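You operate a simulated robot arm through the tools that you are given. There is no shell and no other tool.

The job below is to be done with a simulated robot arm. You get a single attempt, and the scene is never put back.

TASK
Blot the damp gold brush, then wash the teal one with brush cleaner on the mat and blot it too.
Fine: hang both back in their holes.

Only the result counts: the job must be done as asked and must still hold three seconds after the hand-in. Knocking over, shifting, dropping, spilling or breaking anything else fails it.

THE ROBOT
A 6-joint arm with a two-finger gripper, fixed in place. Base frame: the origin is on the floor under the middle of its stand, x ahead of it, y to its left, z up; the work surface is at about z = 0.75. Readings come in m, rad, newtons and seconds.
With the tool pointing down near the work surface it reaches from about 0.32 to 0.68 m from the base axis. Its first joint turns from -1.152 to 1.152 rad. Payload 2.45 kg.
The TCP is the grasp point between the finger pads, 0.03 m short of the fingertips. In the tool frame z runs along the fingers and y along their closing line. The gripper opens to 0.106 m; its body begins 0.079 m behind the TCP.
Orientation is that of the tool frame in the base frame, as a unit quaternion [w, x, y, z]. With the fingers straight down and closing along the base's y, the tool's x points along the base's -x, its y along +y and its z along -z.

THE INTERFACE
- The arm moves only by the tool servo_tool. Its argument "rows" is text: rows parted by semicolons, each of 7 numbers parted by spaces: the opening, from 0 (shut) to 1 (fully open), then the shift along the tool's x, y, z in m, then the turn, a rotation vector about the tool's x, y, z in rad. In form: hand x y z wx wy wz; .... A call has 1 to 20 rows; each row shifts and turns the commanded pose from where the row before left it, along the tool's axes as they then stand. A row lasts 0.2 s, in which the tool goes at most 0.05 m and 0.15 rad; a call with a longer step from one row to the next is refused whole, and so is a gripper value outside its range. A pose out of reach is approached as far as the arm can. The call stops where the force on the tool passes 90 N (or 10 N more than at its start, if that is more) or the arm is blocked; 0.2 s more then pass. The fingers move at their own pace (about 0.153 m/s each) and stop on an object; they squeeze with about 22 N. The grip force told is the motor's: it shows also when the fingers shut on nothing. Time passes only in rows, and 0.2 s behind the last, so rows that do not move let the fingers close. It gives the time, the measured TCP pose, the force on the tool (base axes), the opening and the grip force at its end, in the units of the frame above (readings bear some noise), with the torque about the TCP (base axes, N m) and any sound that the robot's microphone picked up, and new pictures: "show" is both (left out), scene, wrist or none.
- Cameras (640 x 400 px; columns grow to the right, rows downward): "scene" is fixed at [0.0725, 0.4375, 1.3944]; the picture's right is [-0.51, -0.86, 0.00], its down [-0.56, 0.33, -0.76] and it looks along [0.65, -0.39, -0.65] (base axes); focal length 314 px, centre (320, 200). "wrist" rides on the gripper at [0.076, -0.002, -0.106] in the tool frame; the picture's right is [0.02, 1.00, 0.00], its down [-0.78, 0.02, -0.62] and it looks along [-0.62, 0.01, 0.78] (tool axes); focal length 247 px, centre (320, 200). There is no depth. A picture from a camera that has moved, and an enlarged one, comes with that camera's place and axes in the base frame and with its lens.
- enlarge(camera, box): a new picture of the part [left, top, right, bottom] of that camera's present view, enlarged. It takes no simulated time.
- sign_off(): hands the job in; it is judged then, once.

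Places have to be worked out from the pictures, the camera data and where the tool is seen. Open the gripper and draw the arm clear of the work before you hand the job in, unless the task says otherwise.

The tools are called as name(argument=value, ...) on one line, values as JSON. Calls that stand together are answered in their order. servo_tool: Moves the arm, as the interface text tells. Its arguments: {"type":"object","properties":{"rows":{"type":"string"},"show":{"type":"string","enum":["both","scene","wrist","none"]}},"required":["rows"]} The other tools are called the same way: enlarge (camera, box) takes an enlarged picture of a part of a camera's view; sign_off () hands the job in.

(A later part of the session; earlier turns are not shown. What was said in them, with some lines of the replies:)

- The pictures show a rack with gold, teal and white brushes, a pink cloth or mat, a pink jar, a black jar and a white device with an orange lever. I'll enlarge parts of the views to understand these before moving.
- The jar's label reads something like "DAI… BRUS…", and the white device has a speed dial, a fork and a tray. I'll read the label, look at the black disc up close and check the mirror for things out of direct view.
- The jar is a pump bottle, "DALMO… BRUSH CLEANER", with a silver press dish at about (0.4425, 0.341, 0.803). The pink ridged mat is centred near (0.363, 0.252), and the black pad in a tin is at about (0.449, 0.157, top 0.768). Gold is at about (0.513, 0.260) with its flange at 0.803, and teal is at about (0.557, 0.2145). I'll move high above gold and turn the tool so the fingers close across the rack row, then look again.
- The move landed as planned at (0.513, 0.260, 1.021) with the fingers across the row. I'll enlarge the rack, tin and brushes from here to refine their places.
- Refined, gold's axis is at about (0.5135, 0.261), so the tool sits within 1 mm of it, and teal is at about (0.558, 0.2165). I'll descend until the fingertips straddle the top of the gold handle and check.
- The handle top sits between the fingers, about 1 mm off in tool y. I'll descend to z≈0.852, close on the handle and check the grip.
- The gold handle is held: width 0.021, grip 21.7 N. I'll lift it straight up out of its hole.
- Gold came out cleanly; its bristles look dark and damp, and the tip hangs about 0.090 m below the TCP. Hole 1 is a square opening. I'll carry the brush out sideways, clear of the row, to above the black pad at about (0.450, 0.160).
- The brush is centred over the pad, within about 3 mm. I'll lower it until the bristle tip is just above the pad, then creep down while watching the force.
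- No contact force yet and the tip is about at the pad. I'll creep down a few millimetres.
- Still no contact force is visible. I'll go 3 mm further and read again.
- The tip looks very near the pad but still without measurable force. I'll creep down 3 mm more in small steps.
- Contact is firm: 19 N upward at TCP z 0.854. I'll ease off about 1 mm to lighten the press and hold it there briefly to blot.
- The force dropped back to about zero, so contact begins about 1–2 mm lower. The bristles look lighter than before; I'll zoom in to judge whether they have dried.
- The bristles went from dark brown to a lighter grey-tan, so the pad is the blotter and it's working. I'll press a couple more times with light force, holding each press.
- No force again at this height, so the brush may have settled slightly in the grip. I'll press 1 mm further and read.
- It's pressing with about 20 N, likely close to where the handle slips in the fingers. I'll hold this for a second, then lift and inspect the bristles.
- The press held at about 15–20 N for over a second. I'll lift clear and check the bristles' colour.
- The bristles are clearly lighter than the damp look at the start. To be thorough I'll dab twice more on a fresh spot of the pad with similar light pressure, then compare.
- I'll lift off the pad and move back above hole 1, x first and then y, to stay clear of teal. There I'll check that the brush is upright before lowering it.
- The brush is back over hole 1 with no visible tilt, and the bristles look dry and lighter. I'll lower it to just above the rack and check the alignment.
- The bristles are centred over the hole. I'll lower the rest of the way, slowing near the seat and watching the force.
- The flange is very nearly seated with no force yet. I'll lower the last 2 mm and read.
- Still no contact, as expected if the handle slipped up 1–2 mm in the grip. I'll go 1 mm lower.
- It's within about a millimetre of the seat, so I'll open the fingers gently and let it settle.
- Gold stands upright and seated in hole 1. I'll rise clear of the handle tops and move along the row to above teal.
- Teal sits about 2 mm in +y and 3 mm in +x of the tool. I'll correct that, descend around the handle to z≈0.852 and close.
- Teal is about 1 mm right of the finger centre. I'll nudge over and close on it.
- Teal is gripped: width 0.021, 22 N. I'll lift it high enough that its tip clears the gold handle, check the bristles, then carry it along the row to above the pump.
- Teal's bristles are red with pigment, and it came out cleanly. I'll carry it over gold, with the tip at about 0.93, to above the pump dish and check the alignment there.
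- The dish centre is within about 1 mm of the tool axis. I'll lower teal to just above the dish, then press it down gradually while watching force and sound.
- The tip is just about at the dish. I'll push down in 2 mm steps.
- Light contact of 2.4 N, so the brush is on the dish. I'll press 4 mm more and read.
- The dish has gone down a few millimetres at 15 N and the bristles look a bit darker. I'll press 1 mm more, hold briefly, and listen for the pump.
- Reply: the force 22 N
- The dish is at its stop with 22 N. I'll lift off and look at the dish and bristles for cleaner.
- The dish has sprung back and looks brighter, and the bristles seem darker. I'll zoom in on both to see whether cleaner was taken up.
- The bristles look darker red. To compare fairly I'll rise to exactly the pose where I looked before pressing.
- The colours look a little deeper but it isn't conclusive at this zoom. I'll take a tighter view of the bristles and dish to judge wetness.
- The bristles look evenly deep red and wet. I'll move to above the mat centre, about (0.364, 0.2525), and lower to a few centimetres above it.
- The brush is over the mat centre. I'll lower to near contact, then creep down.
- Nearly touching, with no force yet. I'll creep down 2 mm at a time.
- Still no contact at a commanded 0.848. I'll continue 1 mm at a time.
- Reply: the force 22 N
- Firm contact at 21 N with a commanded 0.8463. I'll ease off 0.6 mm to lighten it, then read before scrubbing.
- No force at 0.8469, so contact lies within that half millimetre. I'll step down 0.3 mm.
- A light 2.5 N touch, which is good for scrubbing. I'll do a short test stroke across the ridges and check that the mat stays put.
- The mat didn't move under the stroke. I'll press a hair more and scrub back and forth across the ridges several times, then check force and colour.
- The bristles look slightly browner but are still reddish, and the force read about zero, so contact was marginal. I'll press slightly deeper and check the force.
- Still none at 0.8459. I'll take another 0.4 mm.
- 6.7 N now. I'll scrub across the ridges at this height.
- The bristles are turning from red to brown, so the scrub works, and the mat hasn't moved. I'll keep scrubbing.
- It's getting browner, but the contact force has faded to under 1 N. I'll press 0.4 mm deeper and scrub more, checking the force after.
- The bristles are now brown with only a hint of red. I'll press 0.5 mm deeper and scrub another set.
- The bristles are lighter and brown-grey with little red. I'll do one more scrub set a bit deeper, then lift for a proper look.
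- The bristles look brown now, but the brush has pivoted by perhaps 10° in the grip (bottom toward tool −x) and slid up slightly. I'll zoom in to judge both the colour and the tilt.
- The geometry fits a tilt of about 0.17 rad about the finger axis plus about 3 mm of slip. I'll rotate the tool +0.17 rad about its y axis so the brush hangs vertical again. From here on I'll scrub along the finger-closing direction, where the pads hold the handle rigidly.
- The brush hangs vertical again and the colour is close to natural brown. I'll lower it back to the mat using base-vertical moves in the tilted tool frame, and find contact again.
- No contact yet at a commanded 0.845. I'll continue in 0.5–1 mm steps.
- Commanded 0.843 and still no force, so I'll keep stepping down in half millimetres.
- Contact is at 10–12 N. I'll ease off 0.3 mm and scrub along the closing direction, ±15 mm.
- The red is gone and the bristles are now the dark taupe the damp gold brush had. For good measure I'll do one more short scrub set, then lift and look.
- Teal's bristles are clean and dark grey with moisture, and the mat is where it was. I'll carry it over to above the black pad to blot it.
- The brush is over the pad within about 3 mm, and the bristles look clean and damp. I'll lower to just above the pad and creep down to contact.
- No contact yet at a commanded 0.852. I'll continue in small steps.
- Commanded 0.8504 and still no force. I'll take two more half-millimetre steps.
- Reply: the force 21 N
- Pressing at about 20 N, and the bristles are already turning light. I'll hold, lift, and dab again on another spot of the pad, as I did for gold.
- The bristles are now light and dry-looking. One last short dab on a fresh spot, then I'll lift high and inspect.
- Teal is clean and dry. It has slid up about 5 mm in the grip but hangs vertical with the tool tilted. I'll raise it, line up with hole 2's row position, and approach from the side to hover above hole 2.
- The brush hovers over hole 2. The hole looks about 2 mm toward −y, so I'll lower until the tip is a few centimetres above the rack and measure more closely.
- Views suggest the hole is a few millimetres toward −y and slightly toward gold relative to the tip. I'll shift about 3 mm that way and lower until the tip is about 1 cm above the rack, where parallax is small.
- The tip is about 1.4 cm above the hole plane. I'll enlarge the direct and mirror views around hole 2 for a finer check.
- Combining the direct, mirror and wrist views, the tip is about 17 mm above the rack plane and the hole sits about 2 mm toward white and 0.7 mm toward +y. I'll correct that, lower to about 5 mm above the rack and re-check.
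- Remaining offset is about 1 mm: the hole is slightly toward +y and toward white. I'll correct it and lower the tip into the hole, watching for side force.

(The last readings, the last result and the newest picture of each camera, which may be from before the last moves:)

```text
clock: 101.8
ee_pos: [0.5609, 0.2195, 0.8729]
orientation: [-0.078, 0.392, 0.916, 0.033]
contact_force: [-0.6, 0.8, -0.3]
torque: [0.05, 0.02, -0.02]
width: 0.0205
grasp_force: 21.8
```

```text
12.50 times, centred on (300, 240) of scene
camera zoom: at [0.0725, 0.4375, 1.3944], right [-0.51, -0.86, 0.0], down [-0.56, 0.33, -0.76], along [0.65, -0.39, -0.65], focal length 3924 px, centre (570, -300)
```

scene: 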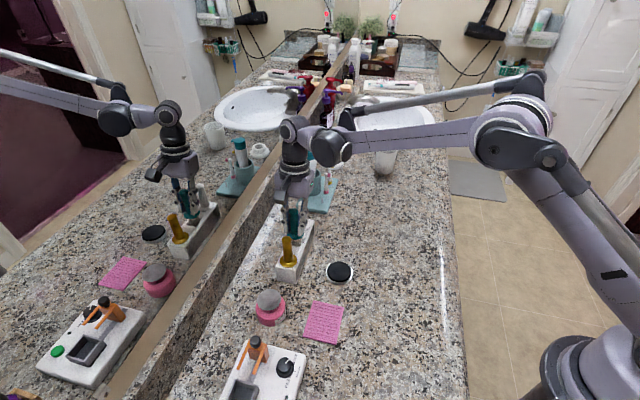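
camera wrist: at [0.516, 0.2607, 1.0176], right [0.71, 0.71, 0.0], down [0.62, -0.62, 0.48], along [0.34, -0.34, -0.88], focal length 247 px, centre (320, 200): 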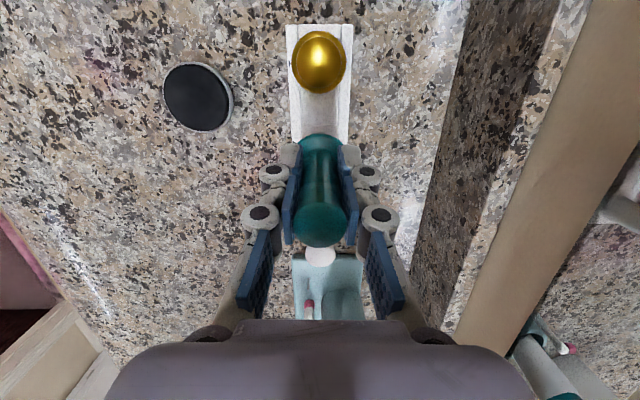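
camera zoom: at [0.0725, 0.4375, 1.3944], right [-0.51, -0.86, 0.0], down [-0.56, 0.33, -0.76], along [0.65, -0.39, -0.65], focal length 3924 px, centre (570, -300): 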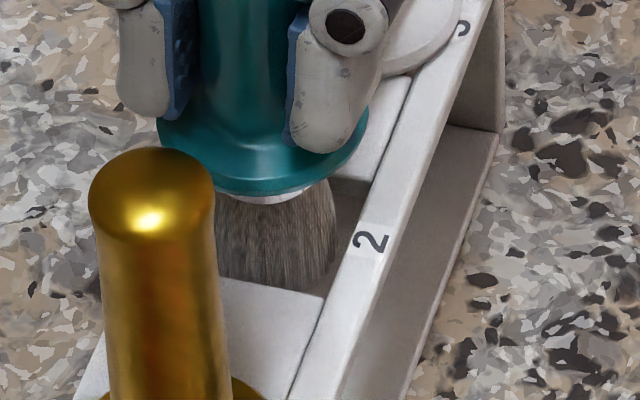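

The tip is inside hole 2 with no side force. I'll keep lowering toward the seat.

servo_tool(rows="0.1 -0.0012 0 0.0069 0 0 0; 0.1 -0.0012 0 0.0069 0 0 0; 0.1 -0.0007 0 0.0039 0 0 0; 0.1 0 0 0 0 0 0", show="scene")

enlarge(camera="scene", box=[182, 208, 214, 240])

enlarge(camera="scene", box=[284, 224, 316, 256])

```text
clock: 102.8
ee_pos: [0.5611, 0.2205, 0.8565]
orientation: [-0.077, 0.392, 0.916, 0.033]
contact_force: [-0.7, 0.0, -0.3]
torque: [-0.01, 0.01, -0.01]
width: 0.0207
grasp_force: 21.4
```

scene: 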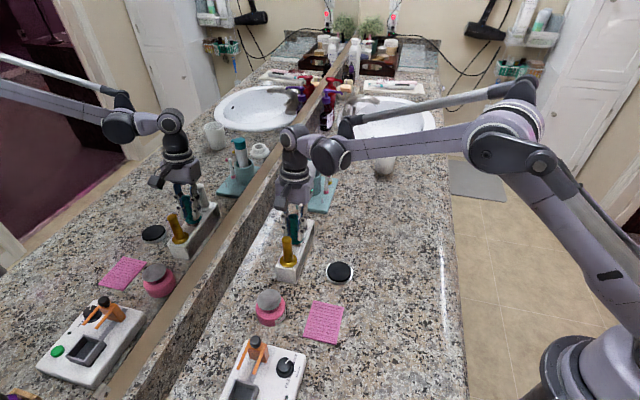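

```text
12.50 times, centred on (198, 224) of scene
camera zoom: at [0.0725, 0.4375, 1.3944], right [-0.51, -0.86, 0.0], down [-0.56, 0.33, -0.76], along [0.65, -0.39, -0.65], focal length 3924 px, centre (1845, -100)
```

zoom: 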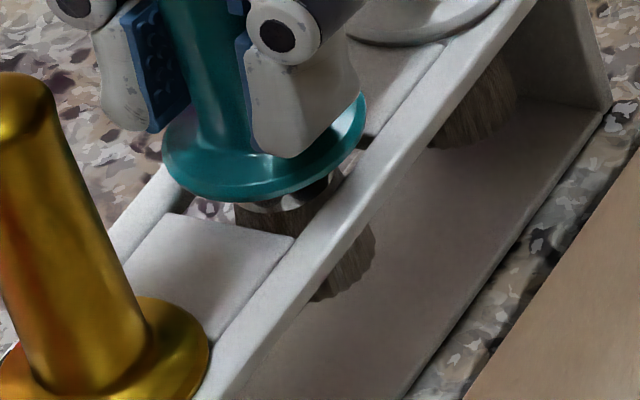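

```text
12.50 times, centred on (300, 240) of scene
camera zoom: at [0.0725, 0.4375, 1.3944], right [-0.51, -0.86, 0.0], down [-0.56, 0.33, -0.76], along [0.65, -0.39, -0.65], focal length 3924 px, centre (570, -300)
```

zoom: 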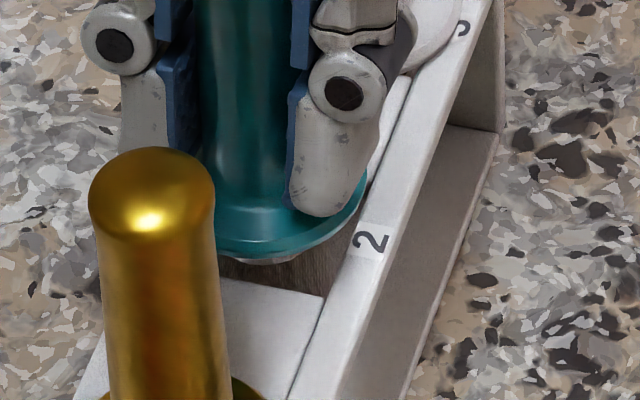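

The flange is a few millimetres above the rack, with no force. I'll lower another 5 mm, then creep.

servo_tool(rows="0.1 -0.0005 0 0.003 0 0 0; 0.1 -0.0003 0 0.002 0 0 0; 0.1 0 0 0 0 0 0", show="scene")

enlarge(camera="scene", box=[182, 208, 214, 240])

enlarge(camera="scene", box=[284, 224, 316, 256])

```text
clock: 103.6
ee_pos: [0.5601, 0.2203, 0.8498]
orientation: [-0.078, 0.392, 0.916, 0.033]
contact_force: [0.5, 1.0, -0.2]
torque: [-0.03, 0.04, -0.03]
width: 0.0207
grasp_force: 22.1
```

scene: 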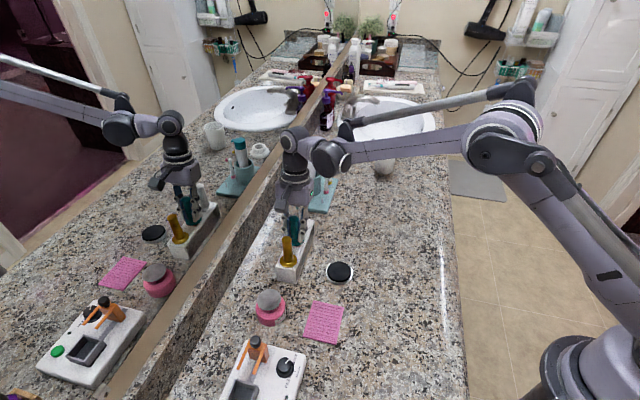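

```text
12.50 times, centred on (198, 224) of scene
camera zoom: at [0.0725, 0.4375, 1.3944], right [-0.51, -0.86, 0.0], down [-0.56, 0.33, -0.76], along [0.65, -0.39, -0.65], focal length 3924 px, centre (1845, -100)
```

zoom: 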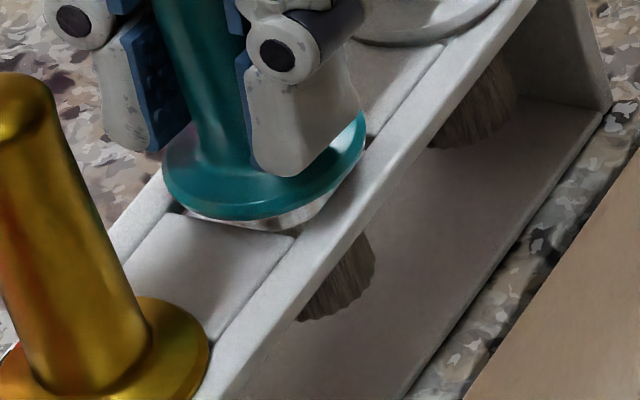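

```text
12.50 times, centred on (300, 240) of scene
camera zoom: at [0.0725, 0.4375, 1.3944], right [-0.51, -0.86, 0.0], down [-0.56, 0.33, -0.76], along [0.65, -0.39, -0.65], focal length 3924 px, centre (570, -300)
```

zoom: 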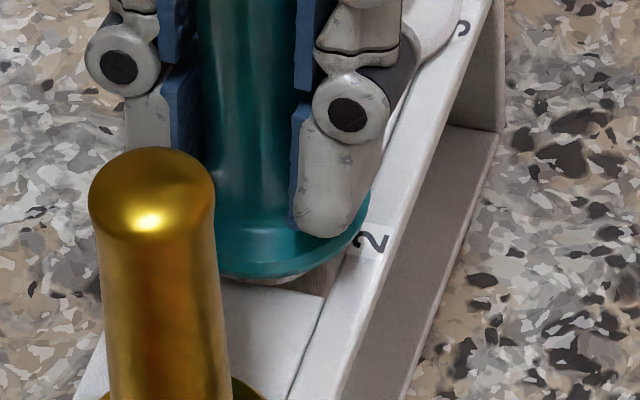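

A small gap of about 3–4 mm remains under the flange. I'll creep down 1 mm at a time and read the force.

servo_tool(rows="0.1 -0.00017 0 0.001 0 0 0; 0.1 -0.00017 0 0.001 0 0 0; 0.1 0 0 0 0 0 0", show="none")

servo_tool(rows="0.1 -0.00017 0 0.001 0 0 0; 0.1 0 0 0 0 0 0", show="scene")

enlarge(camera="scene", box=[182, 208, 214, 240])

enlarge(camera="scene", box=[284, 224, 316, 256])

```text
clock: 104.4
ee_pos: [0.5605, 0.2206, 0.8475]
orientation: [-0.078, 0.392, 0.916, 0.033]
contact_force: [-0.4, 0.5, -0.3]
torque: [0.01, -0.01, 0.01]
width: 0.0207
grasp_force: 21.9
```

```text
clock: 105.0
ee_pos: [0.5597, 0.2207, 0.8476]
orientation: [-0.077, 0.391, 0.916, 0.033]
contact_force: [-0.6, -0.1, -0.1]
torque: [0.04, 0.0, 0.02]
width: 0.0207
grasp_force: 22.0
```

scene: 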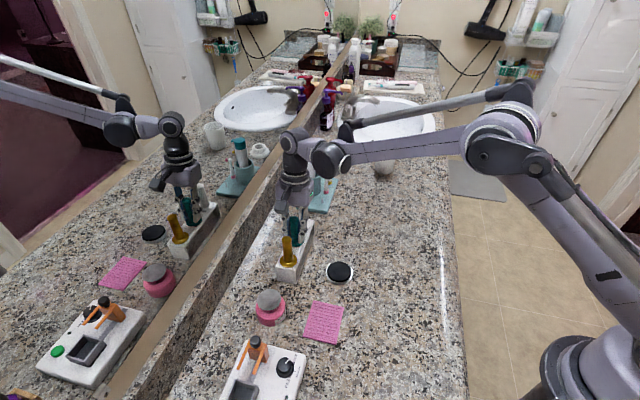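

```text
12.50 times, centred on (198, 224) of scene
camera zoom: at [0.0725, 0.4375, 1.3944], right [-0.51, -0.86, 0.0], down [-0.56, 0.33, -0.76], along [0.65, -0.39, -0.65], focal length 3924 px, centre (1845, -100)
```

zoom: 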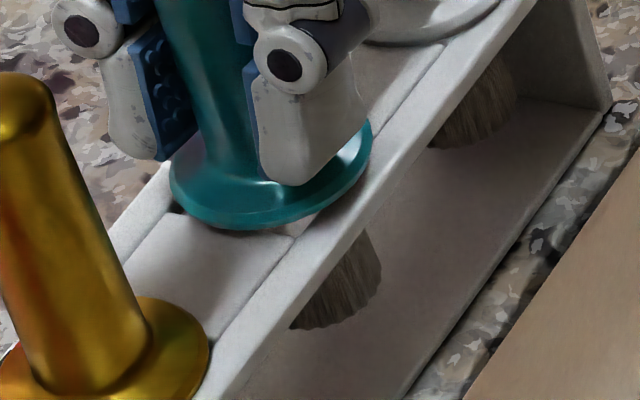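

```text
12.50 times, centred on (300, 240) of scene
camera zoom: at [0.0725, 0.4375, 1.3944], right [-0.51, -0.86, 0.0], down [-0.56, 0.33, -0.76], along [0.65, -0.39, -0.65], focal length 3924 px, centre (570, -300)
```

zoom: 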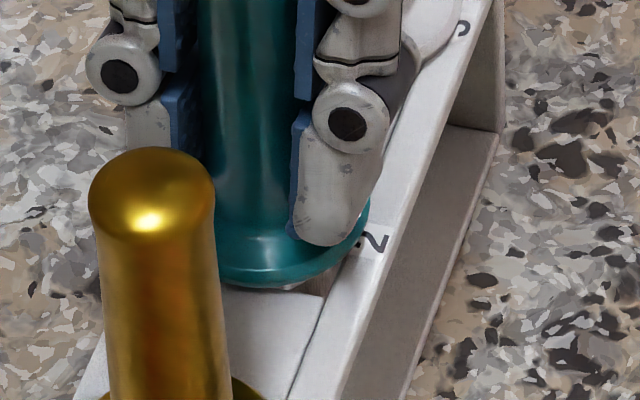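

Only about 1–2 mm of gap remains. I'll continue in half-millimetre steps until I feel the seat.

servo_tool(rows="0.1 -0.00008 0 0.0005 0 0 0; 0.1 -0.00008 0 0.0005 0 0 0; 0.1 0 0 0 0 0 0", show="none")

servo_tool(rows="0.1 -0.00008 0 0.0005 0 0 0; 0.1 0 0 0 0 0 0", show="none")

servo_tool(rows="0.1 -0.00008 0 0.0005 0 0 0; 0.1 0 0 0 0 0 0", show="scene")

enlarge(camera="scene", box=[182, 208, 214, 240])

```text
clock: 105.8
ee_pos: [0.5594, 0.2196, 0.8469]
orientation: [-0.078, 0.391, 0.916, 0.033]
contact_force: [0.9, -0.1, -0.5]
torque: [-0.01, -0.02, 0.02]
width: 0.0207
grasp_force: 22.0
```

```text
clock: 106.4
ee_pos: [0.5603, 0.22, 0.8461]
orientation: [-0.078, 0.392, 0.916, 0.034]
contact_force: [-0.1, 0.8, -0.9]
torque: [0.01, 0.01, 0.02]
width: 0.0207
grasp_force: 21.6
```

```text
clock: 107.0
ee_pos: [0.5585, 0.2203, 0.8458]
orientation: [-0.078, 0.392, 0.916, 0.033]
contact_force: [-0.2, 0.1, 0.0]
torque: [0.04, 0.0, 0.0]
width: 0.0204
grasp_force: 21.4
```

scene: 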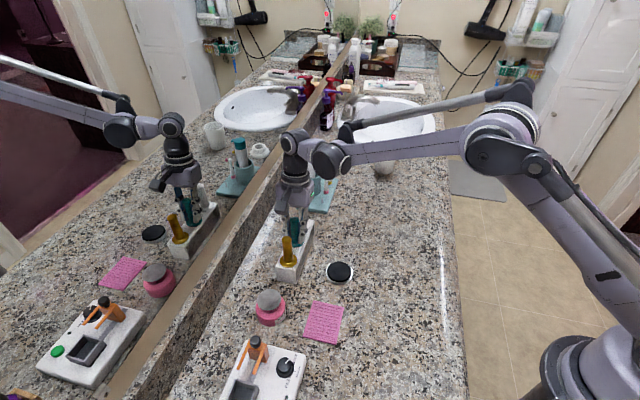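

```text
12.50 times, centred on (198, 224) of scene
camera zoom: at [0.0725, 0.4375, 1.3944], right [-0.51, -0.86, 0.0], down [-0.56, 0.33, -0.76], along [0.65, -0.39, -0.65], focal length 3924 px, centre (1845, -100)
```

zoom: 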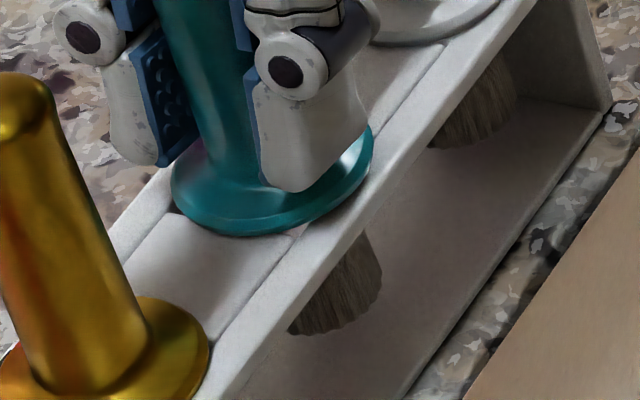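

It's nearly flush with still no force. I'll take two more half-millimetre steps.

servo_tool(rows="0.1 -0.00008 0 0.0005 0 0 0; 0.1 0 0 0 0 0 0", show="none")

servo_tool(rows="0.1 -0.00008 0 0.0005 0 0 0; 0.1 0 0 0 0 0 0", show="both")

enlarge(camera="scene", box=[182, 208, 214, 240])

enlarge(camera="scene", box=[284, 224, 316, 256])

```text
clock: 107.6
ee_pos: [0.5595, 0.2204, 0.8445]
orientation: [-0.078, 0.392, 0.916, 0.033]
contact_force: [-0.1, 0.4, -1.2]
torque: [0.01, 0.02, -0.04]
width: 0.0208
grasp_force: 21.7
```

```text
clock: 108.2
ee_pos: [0.561, 0.2204, 0.8445]
orientation: [-0.077, 0.392, 0.916, 0.033]
contact_force: [0.5, 0.5, -0.5]
torque: [-0.01, 0.02, 0.01]
width: 0.0204
grasp_force: 21.9
camera wrist: at [0.5183, 0.2597, 0.962], right [0.71, 0.71, 0.0], down [0.62, -0.62, 0.48], along [0.34, -0.34, -0.88], focal length 247 px, centre (320, 200)
```

scene: 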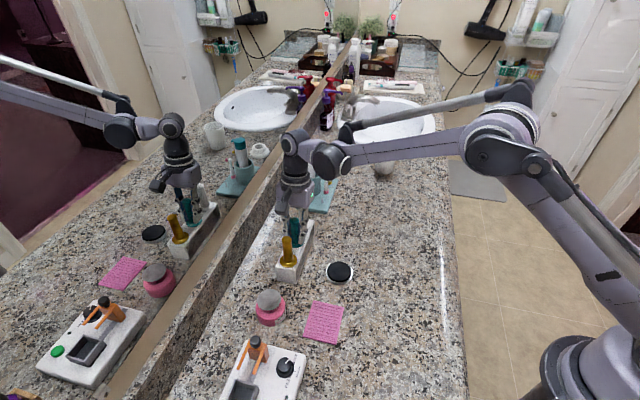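
wrist: 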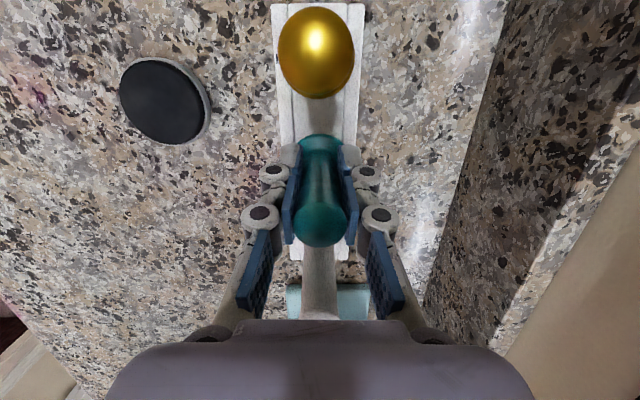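

```text
12.50 times, centred on (198, 224) of scene
camera zoom: at [0.0725, 0.4375, 1.3944], right [-0.51, -0.86, 0.0], down [-0.56, 0.33, -0.76], along [0.65, -0.39, -0.65], focal length 3924 px, centre (1845, -100)
```

zoom: 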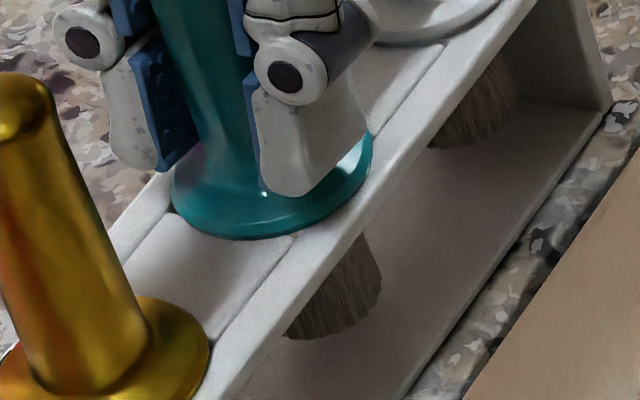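

```text
12.50 times, centred on (300, 240) of scene
camera zoom: at [0.0725, 0.4375, 1.3944], right [-0.51, -0.86, 0.0], down [-0.56, 0.33, -0.76], along [0.65, -0.39, -0.65], focal length 3924 px, centre (570, -300)
```

zoom: 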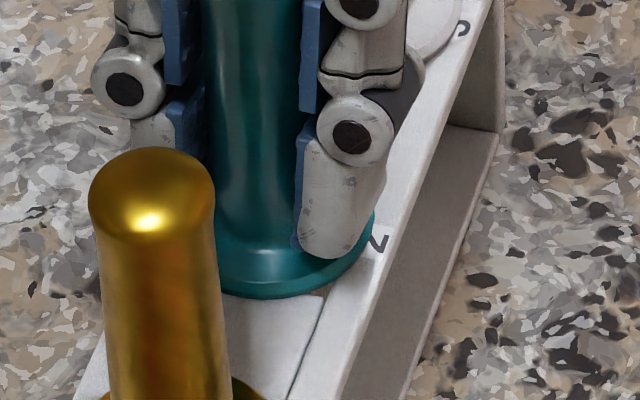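

The flange is flush with the rack to within about a millimetre. I'll open the fingers gently and check that teal stands on its own.

servo_tool(rows="0.25 0 0 0 0 0 0; 0.45 0 0 0 0 0 0; 0.6 0 0 0 0 0 0; 0.6 0 0 0 0 0 0; 0.6 0 0 0 0 0 0", show="both")

enlarge(camera="scene", box=[260, 200, 330, 280])

enlarge(camera="scene", box=[155, 180, 225, 260])

```text
clock: 109.4
ee_pos: [0.5594, 0.2199, 0.8446]
orientation: [-0.078, 0.391, 0.916, 0.033]
contact_force: [-0.4, 0.6, -0.6]
torque: [0.0, 0.0, -0.03]
width: 0.0638
grasp_force: 0.0
camera wrist: at [0.5183, 0.2598, 0.962], right [0.71, 0.71, 0.0], down [0.62, -0.62, 0.48], along [0.34, -0.34, -0.88], focal length 247 px, centre (320, 200)
```

scene: 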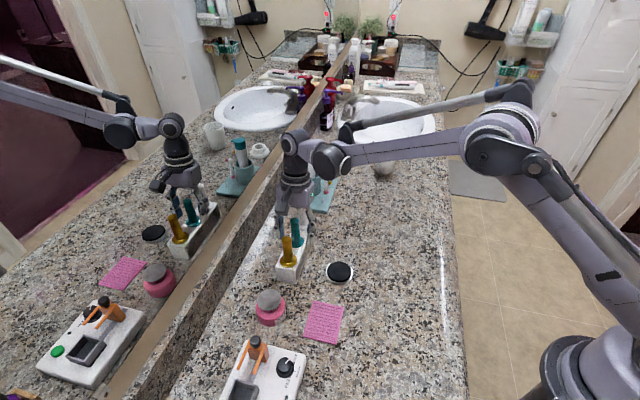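
wrist: 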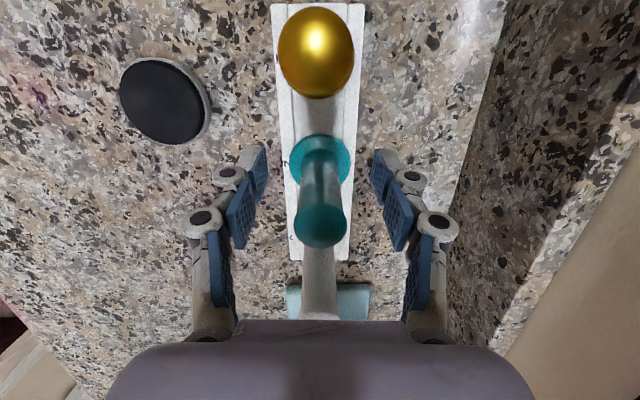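

```text
5.00 times, centred on (295, 240) of scene
camera zoom: at [0.0725, 0.4375, 1.3944], right [-0.51, -0.86, 0.0], down [-0.56, 0.33, -0.76], along [0.65, -0.39, -0.65], focal length 1570 px, centre (445, 0)
```

zoom: 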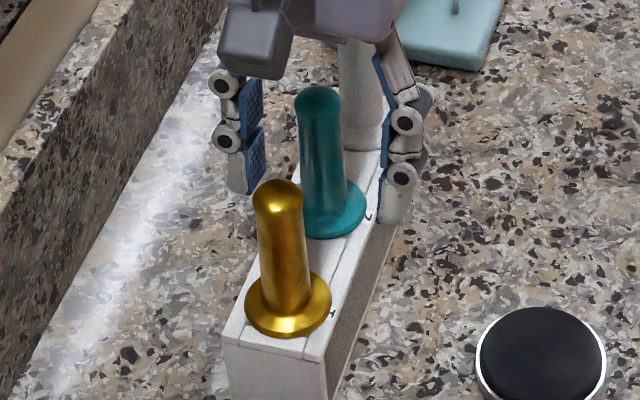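

```text
5.00 times, centred on (190, 220) of scene
camera zoom: at [0.0725, 0.4375, 1.3944], right [-0.51, -0.86, 0.0], down [-0.56, 0.33, -0.76], along [0.65, -0.39, -0.65], focal length 1570 px, centre (970, 100)
```

zoom: 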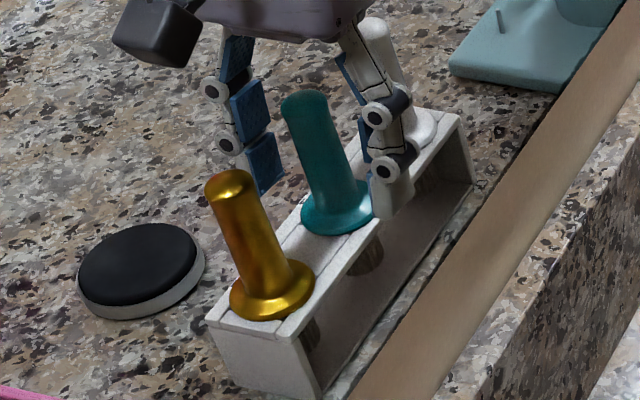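

Teal stands upright and seated in hole 2. I'll raise straight up clear of the handles, level the tool again, and withdraw toward the starting pose.

servo_tool(rows="0.6 0.0034 0 -0.0197 0 0 0; 0.6 0.00677 0 -0.0394 0 0 0; 0.6 0.00677 0 -0.0394 0 0 0; 0.6 0.00677 0 -0.0394 0 0 0; 0.6 0 0 0 0 -0.085 0; 0.6 0 0 0 0 -0.085 0; 0.6 0.038 -0.022 -0.02 0 0 0; 0.6 0.038 -0.022 -0.02 0 0 0; 0.6 0.038 -0.022 -0.02 0 0 0; 0.6 0.038 -0.022 -0.02 0 0 0; 0.6 0.038 -0.022 -0.02 0 0 0; 0.6 0 0 0 0 0 0; 0.6 0 0 0 0 0 0", show="both")

enlarge(camera="scene", box=[240, 180, 370, 350])

enlarge(camera="scene", box=[90, 170, 230, 310])

enlarge(camera="scene", box=[260, 190, 330, 290])

enlarge(camera="scene", box=[160, 180, 220, 260])

```text
clock: 112.2
ee_pos: [0.3481, 0.2857, 1.0858]
orientation: [0.0, 0.394, 0.919, 0.0]
contact_force: [-0.7, -0.4, 0.2]
torque: [-0.02, 0.0, 0.04]
width: 0.0635
grasp_force: 0.1
camera wrist: at [0.2942, 0.3388, 1.1927], right [0.71, 0.71, 0.0], down [0.55, -0.56, 0.62], along [0.44, -0.44, -0.78], focal length 247 px, centre (320, 200)
```

scene: 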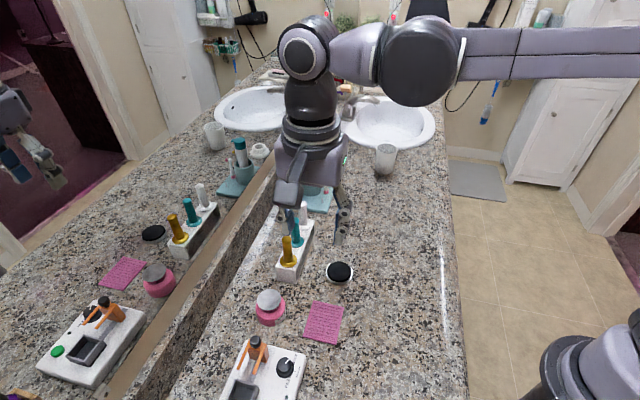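
wrist: 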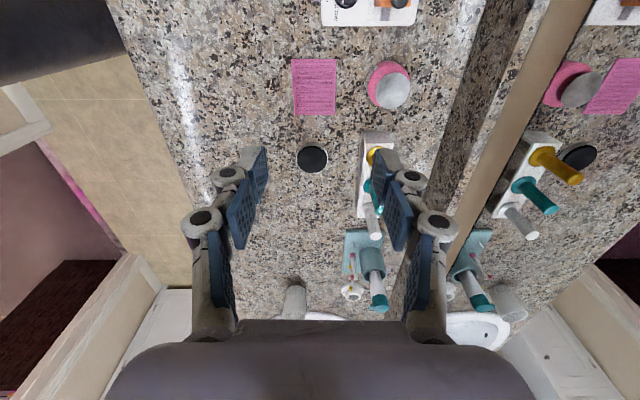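

```text
2.35 times, centred on (305, 265) of scene
camera zoom: at [0.0725, 0.4375, 1.3944], right [-0.51, -0.86, 0.0], down [-0.56, 0.33, -0.76], along [0.65, -0.39, -0.65], focal length 739 px, centre (355, 47)
```

zoom: 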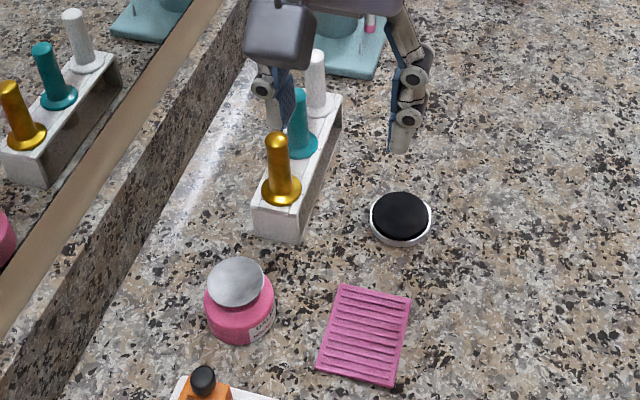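

```text
2.86 times, centred on (160, 240) of scene
camera zoom: at [0.0725, 0.4375, 1.3944], right [-0.51, -0.86, 0.0], down [-0.56, 0.33, -0.76], along [0.65, -0.39, -0.65], focal length 897 px, centre (777, 86)
```

zoom: 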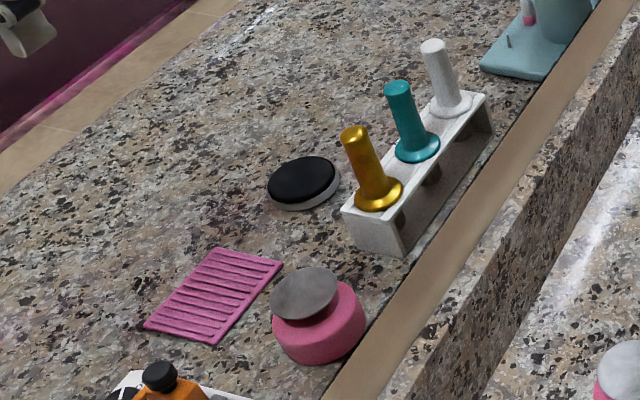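

```text
4.00 times, centred on (295, 240) of scene
camera zoom: at [0.0725, 0.4375, 1.3944], right [-0.51, -0.86, 0.0], down [-0.56, 0.33, -0.76], along [0.65, -0.39, -0.65], focal length 1256 px, centre (420, 40)
```

zoom: 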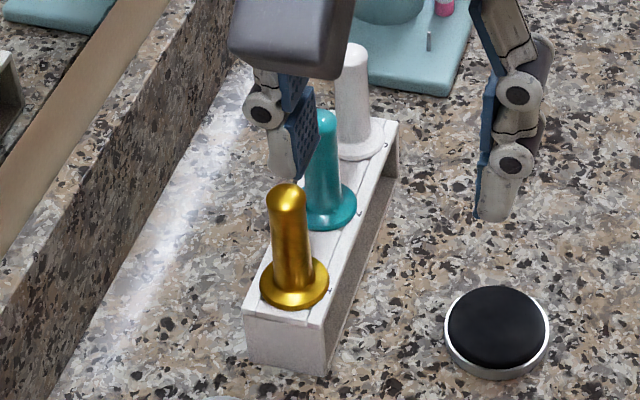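

```text
5.00 times, centred on (190, 220) of scene
camera zoom: at [0.0725, 0.4375, 1.3944], right [-0.51, -0.86, 0.0], down [-0.56, 0.33, -0.76], along [0.65, -0.39, -0.65], focal length 1570 px, centre (970, 100)
```

zoom: 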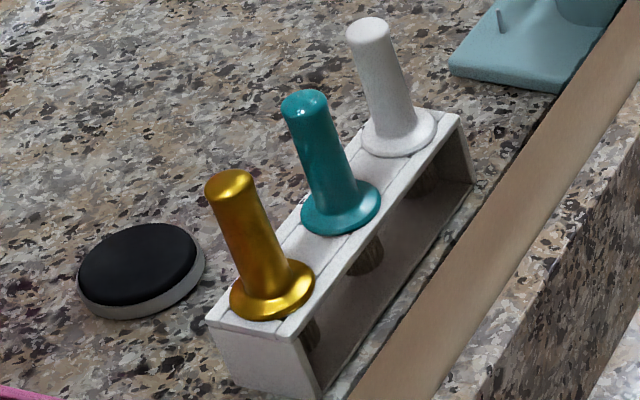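

Everything looks in place: gold in hole 1, teal in hole 2, with the rack, mat, pump and pad unmoved. I'll take one last close look at the bristles in the mirror and the wider scene before handing in.

enlarge(camera="scene", box=[180, 215, 220, 255])

enlarge(camera="wrist", box=[280, 20, 420, 250])

enlarge(camera="wrist", box=[480, 110, 600, 260])

```text
10.00 times, centred on (200, 235) of scene
camera zoom: at [0.0725, 0.4375, 1.3944], right [-0.51, -0.86, 0.0], down [-0.56, 0.33, -0.76], along [0.65, -0.39, -0.65], focal length 3139 px, centre (1520, -150)
```

zoom: 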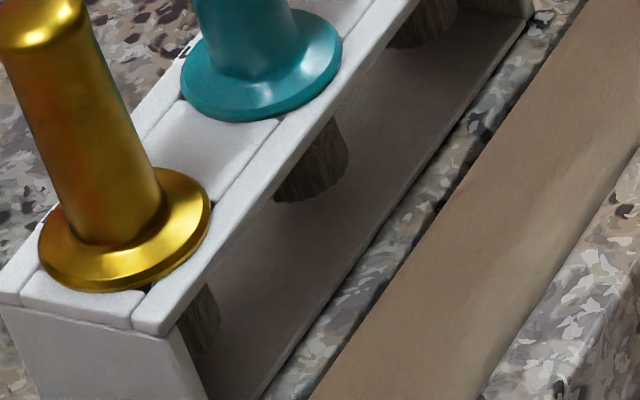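

```text
1.74 times, centred on (350, 135) of wrist
camera zoom: at [0.2942, 0.3388, 1.1927], right [0.71, 0.71, 0.0], down [0.55, -0.56, 0.62], along [0.44, -0.44, -0.78], focal length 430 px, centre (268, 313)
```

zoom: 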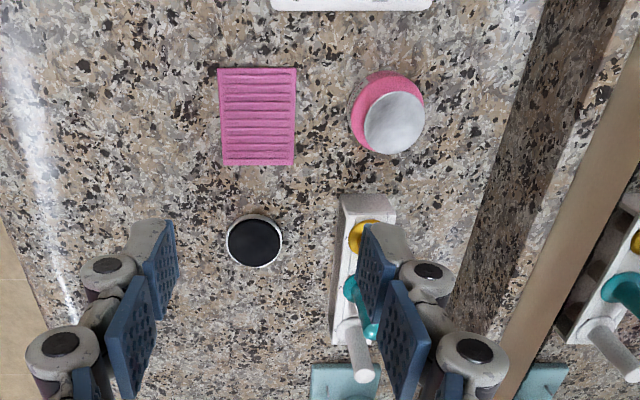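

```text
2.67 times, centred on (540, 185) of wrist
camera zoom: at [0.2942, 0.3388, 1.1927], right [0.71, 0.71, 0.0], down [0.55, -0.56, 0.62], along [0.44, -0.44, -0.78], focal length 659 px, centre (-267, 240)
```

zoom: 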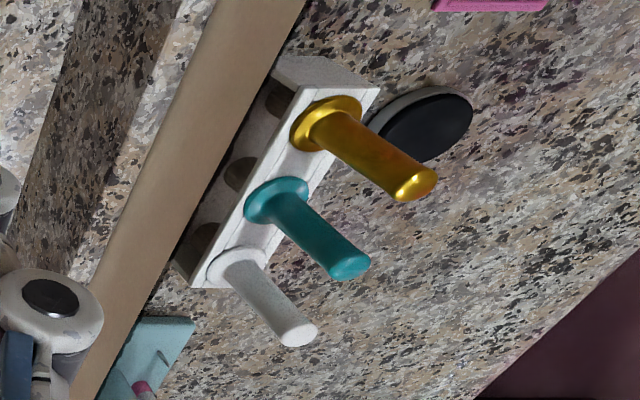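

All three brushes now show the same natural bristle colour, and both worked brushes stand in their holes with nothing else disturbed. I'll open the gripper fully, clear of the work, before handing in.

servo_tool(rows="1 0 0 -0.02 0 0 0; 1 0 0 0 0 0 0; 1 0 0 0 0 0 0", show="scene")

```text
clock: 113.0
ee_pos: [0.3485, 0.2833, 1.1055]
orientation: [0.0, 0.393, 0.92, 0.0]
contact_force: [-0.6, -0.3, 0.3]
torque: [-0.01, 0.01, 0.01]
width: 0.1059
grasp_force: 0.0
```

scene: 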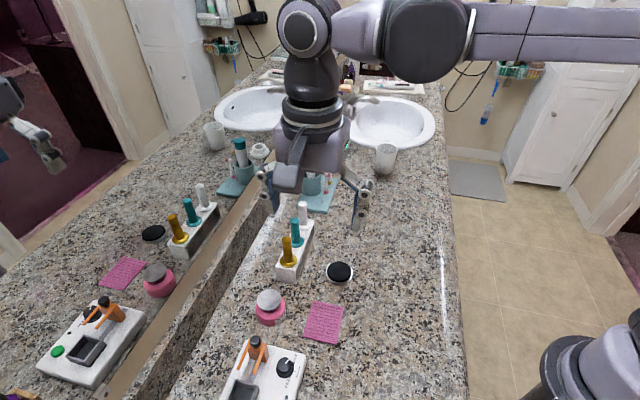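

The gripper is open and clear, and both brushes are washed or blotted and back in their holes. I'm handing in.

sign_off()

```text
The job is handed in.
```

I blotted the gold brush, washed the teal brush with brush cleaner on the pink mat and blotted it too. Both are back upright in their own holes: gold in 1, teal in 2. I handed the job in with the gripper open and the arm clear. No verdict came back.

- **Gold:** I pressed it on the black pad several times. Its bristles went from dark and damp to a lighter grey-tan.
- **Teal, wash:** I pressed it on the cleaner pump's dish, then scrubbed it on the mat until the red was gone. No pump sound or visible liquid confirmed the dose. I judged the brush wet from the darker bristles and the colour coming off on the mat.
- **Teal, blot:** Afterwards I blotted it on the black pad until it looked dry. In the last pictures its bristles match the other brushes.
- **Handling:** Teal tilted and slid about 5 mm in the grip while I was scrubbing. I tilted the tool to keep it upright, and it went into its hole without catching.

As far as the pictures show, the rack, mat, pump and pad did not move. I left the white brush and the machine with the dial alone.
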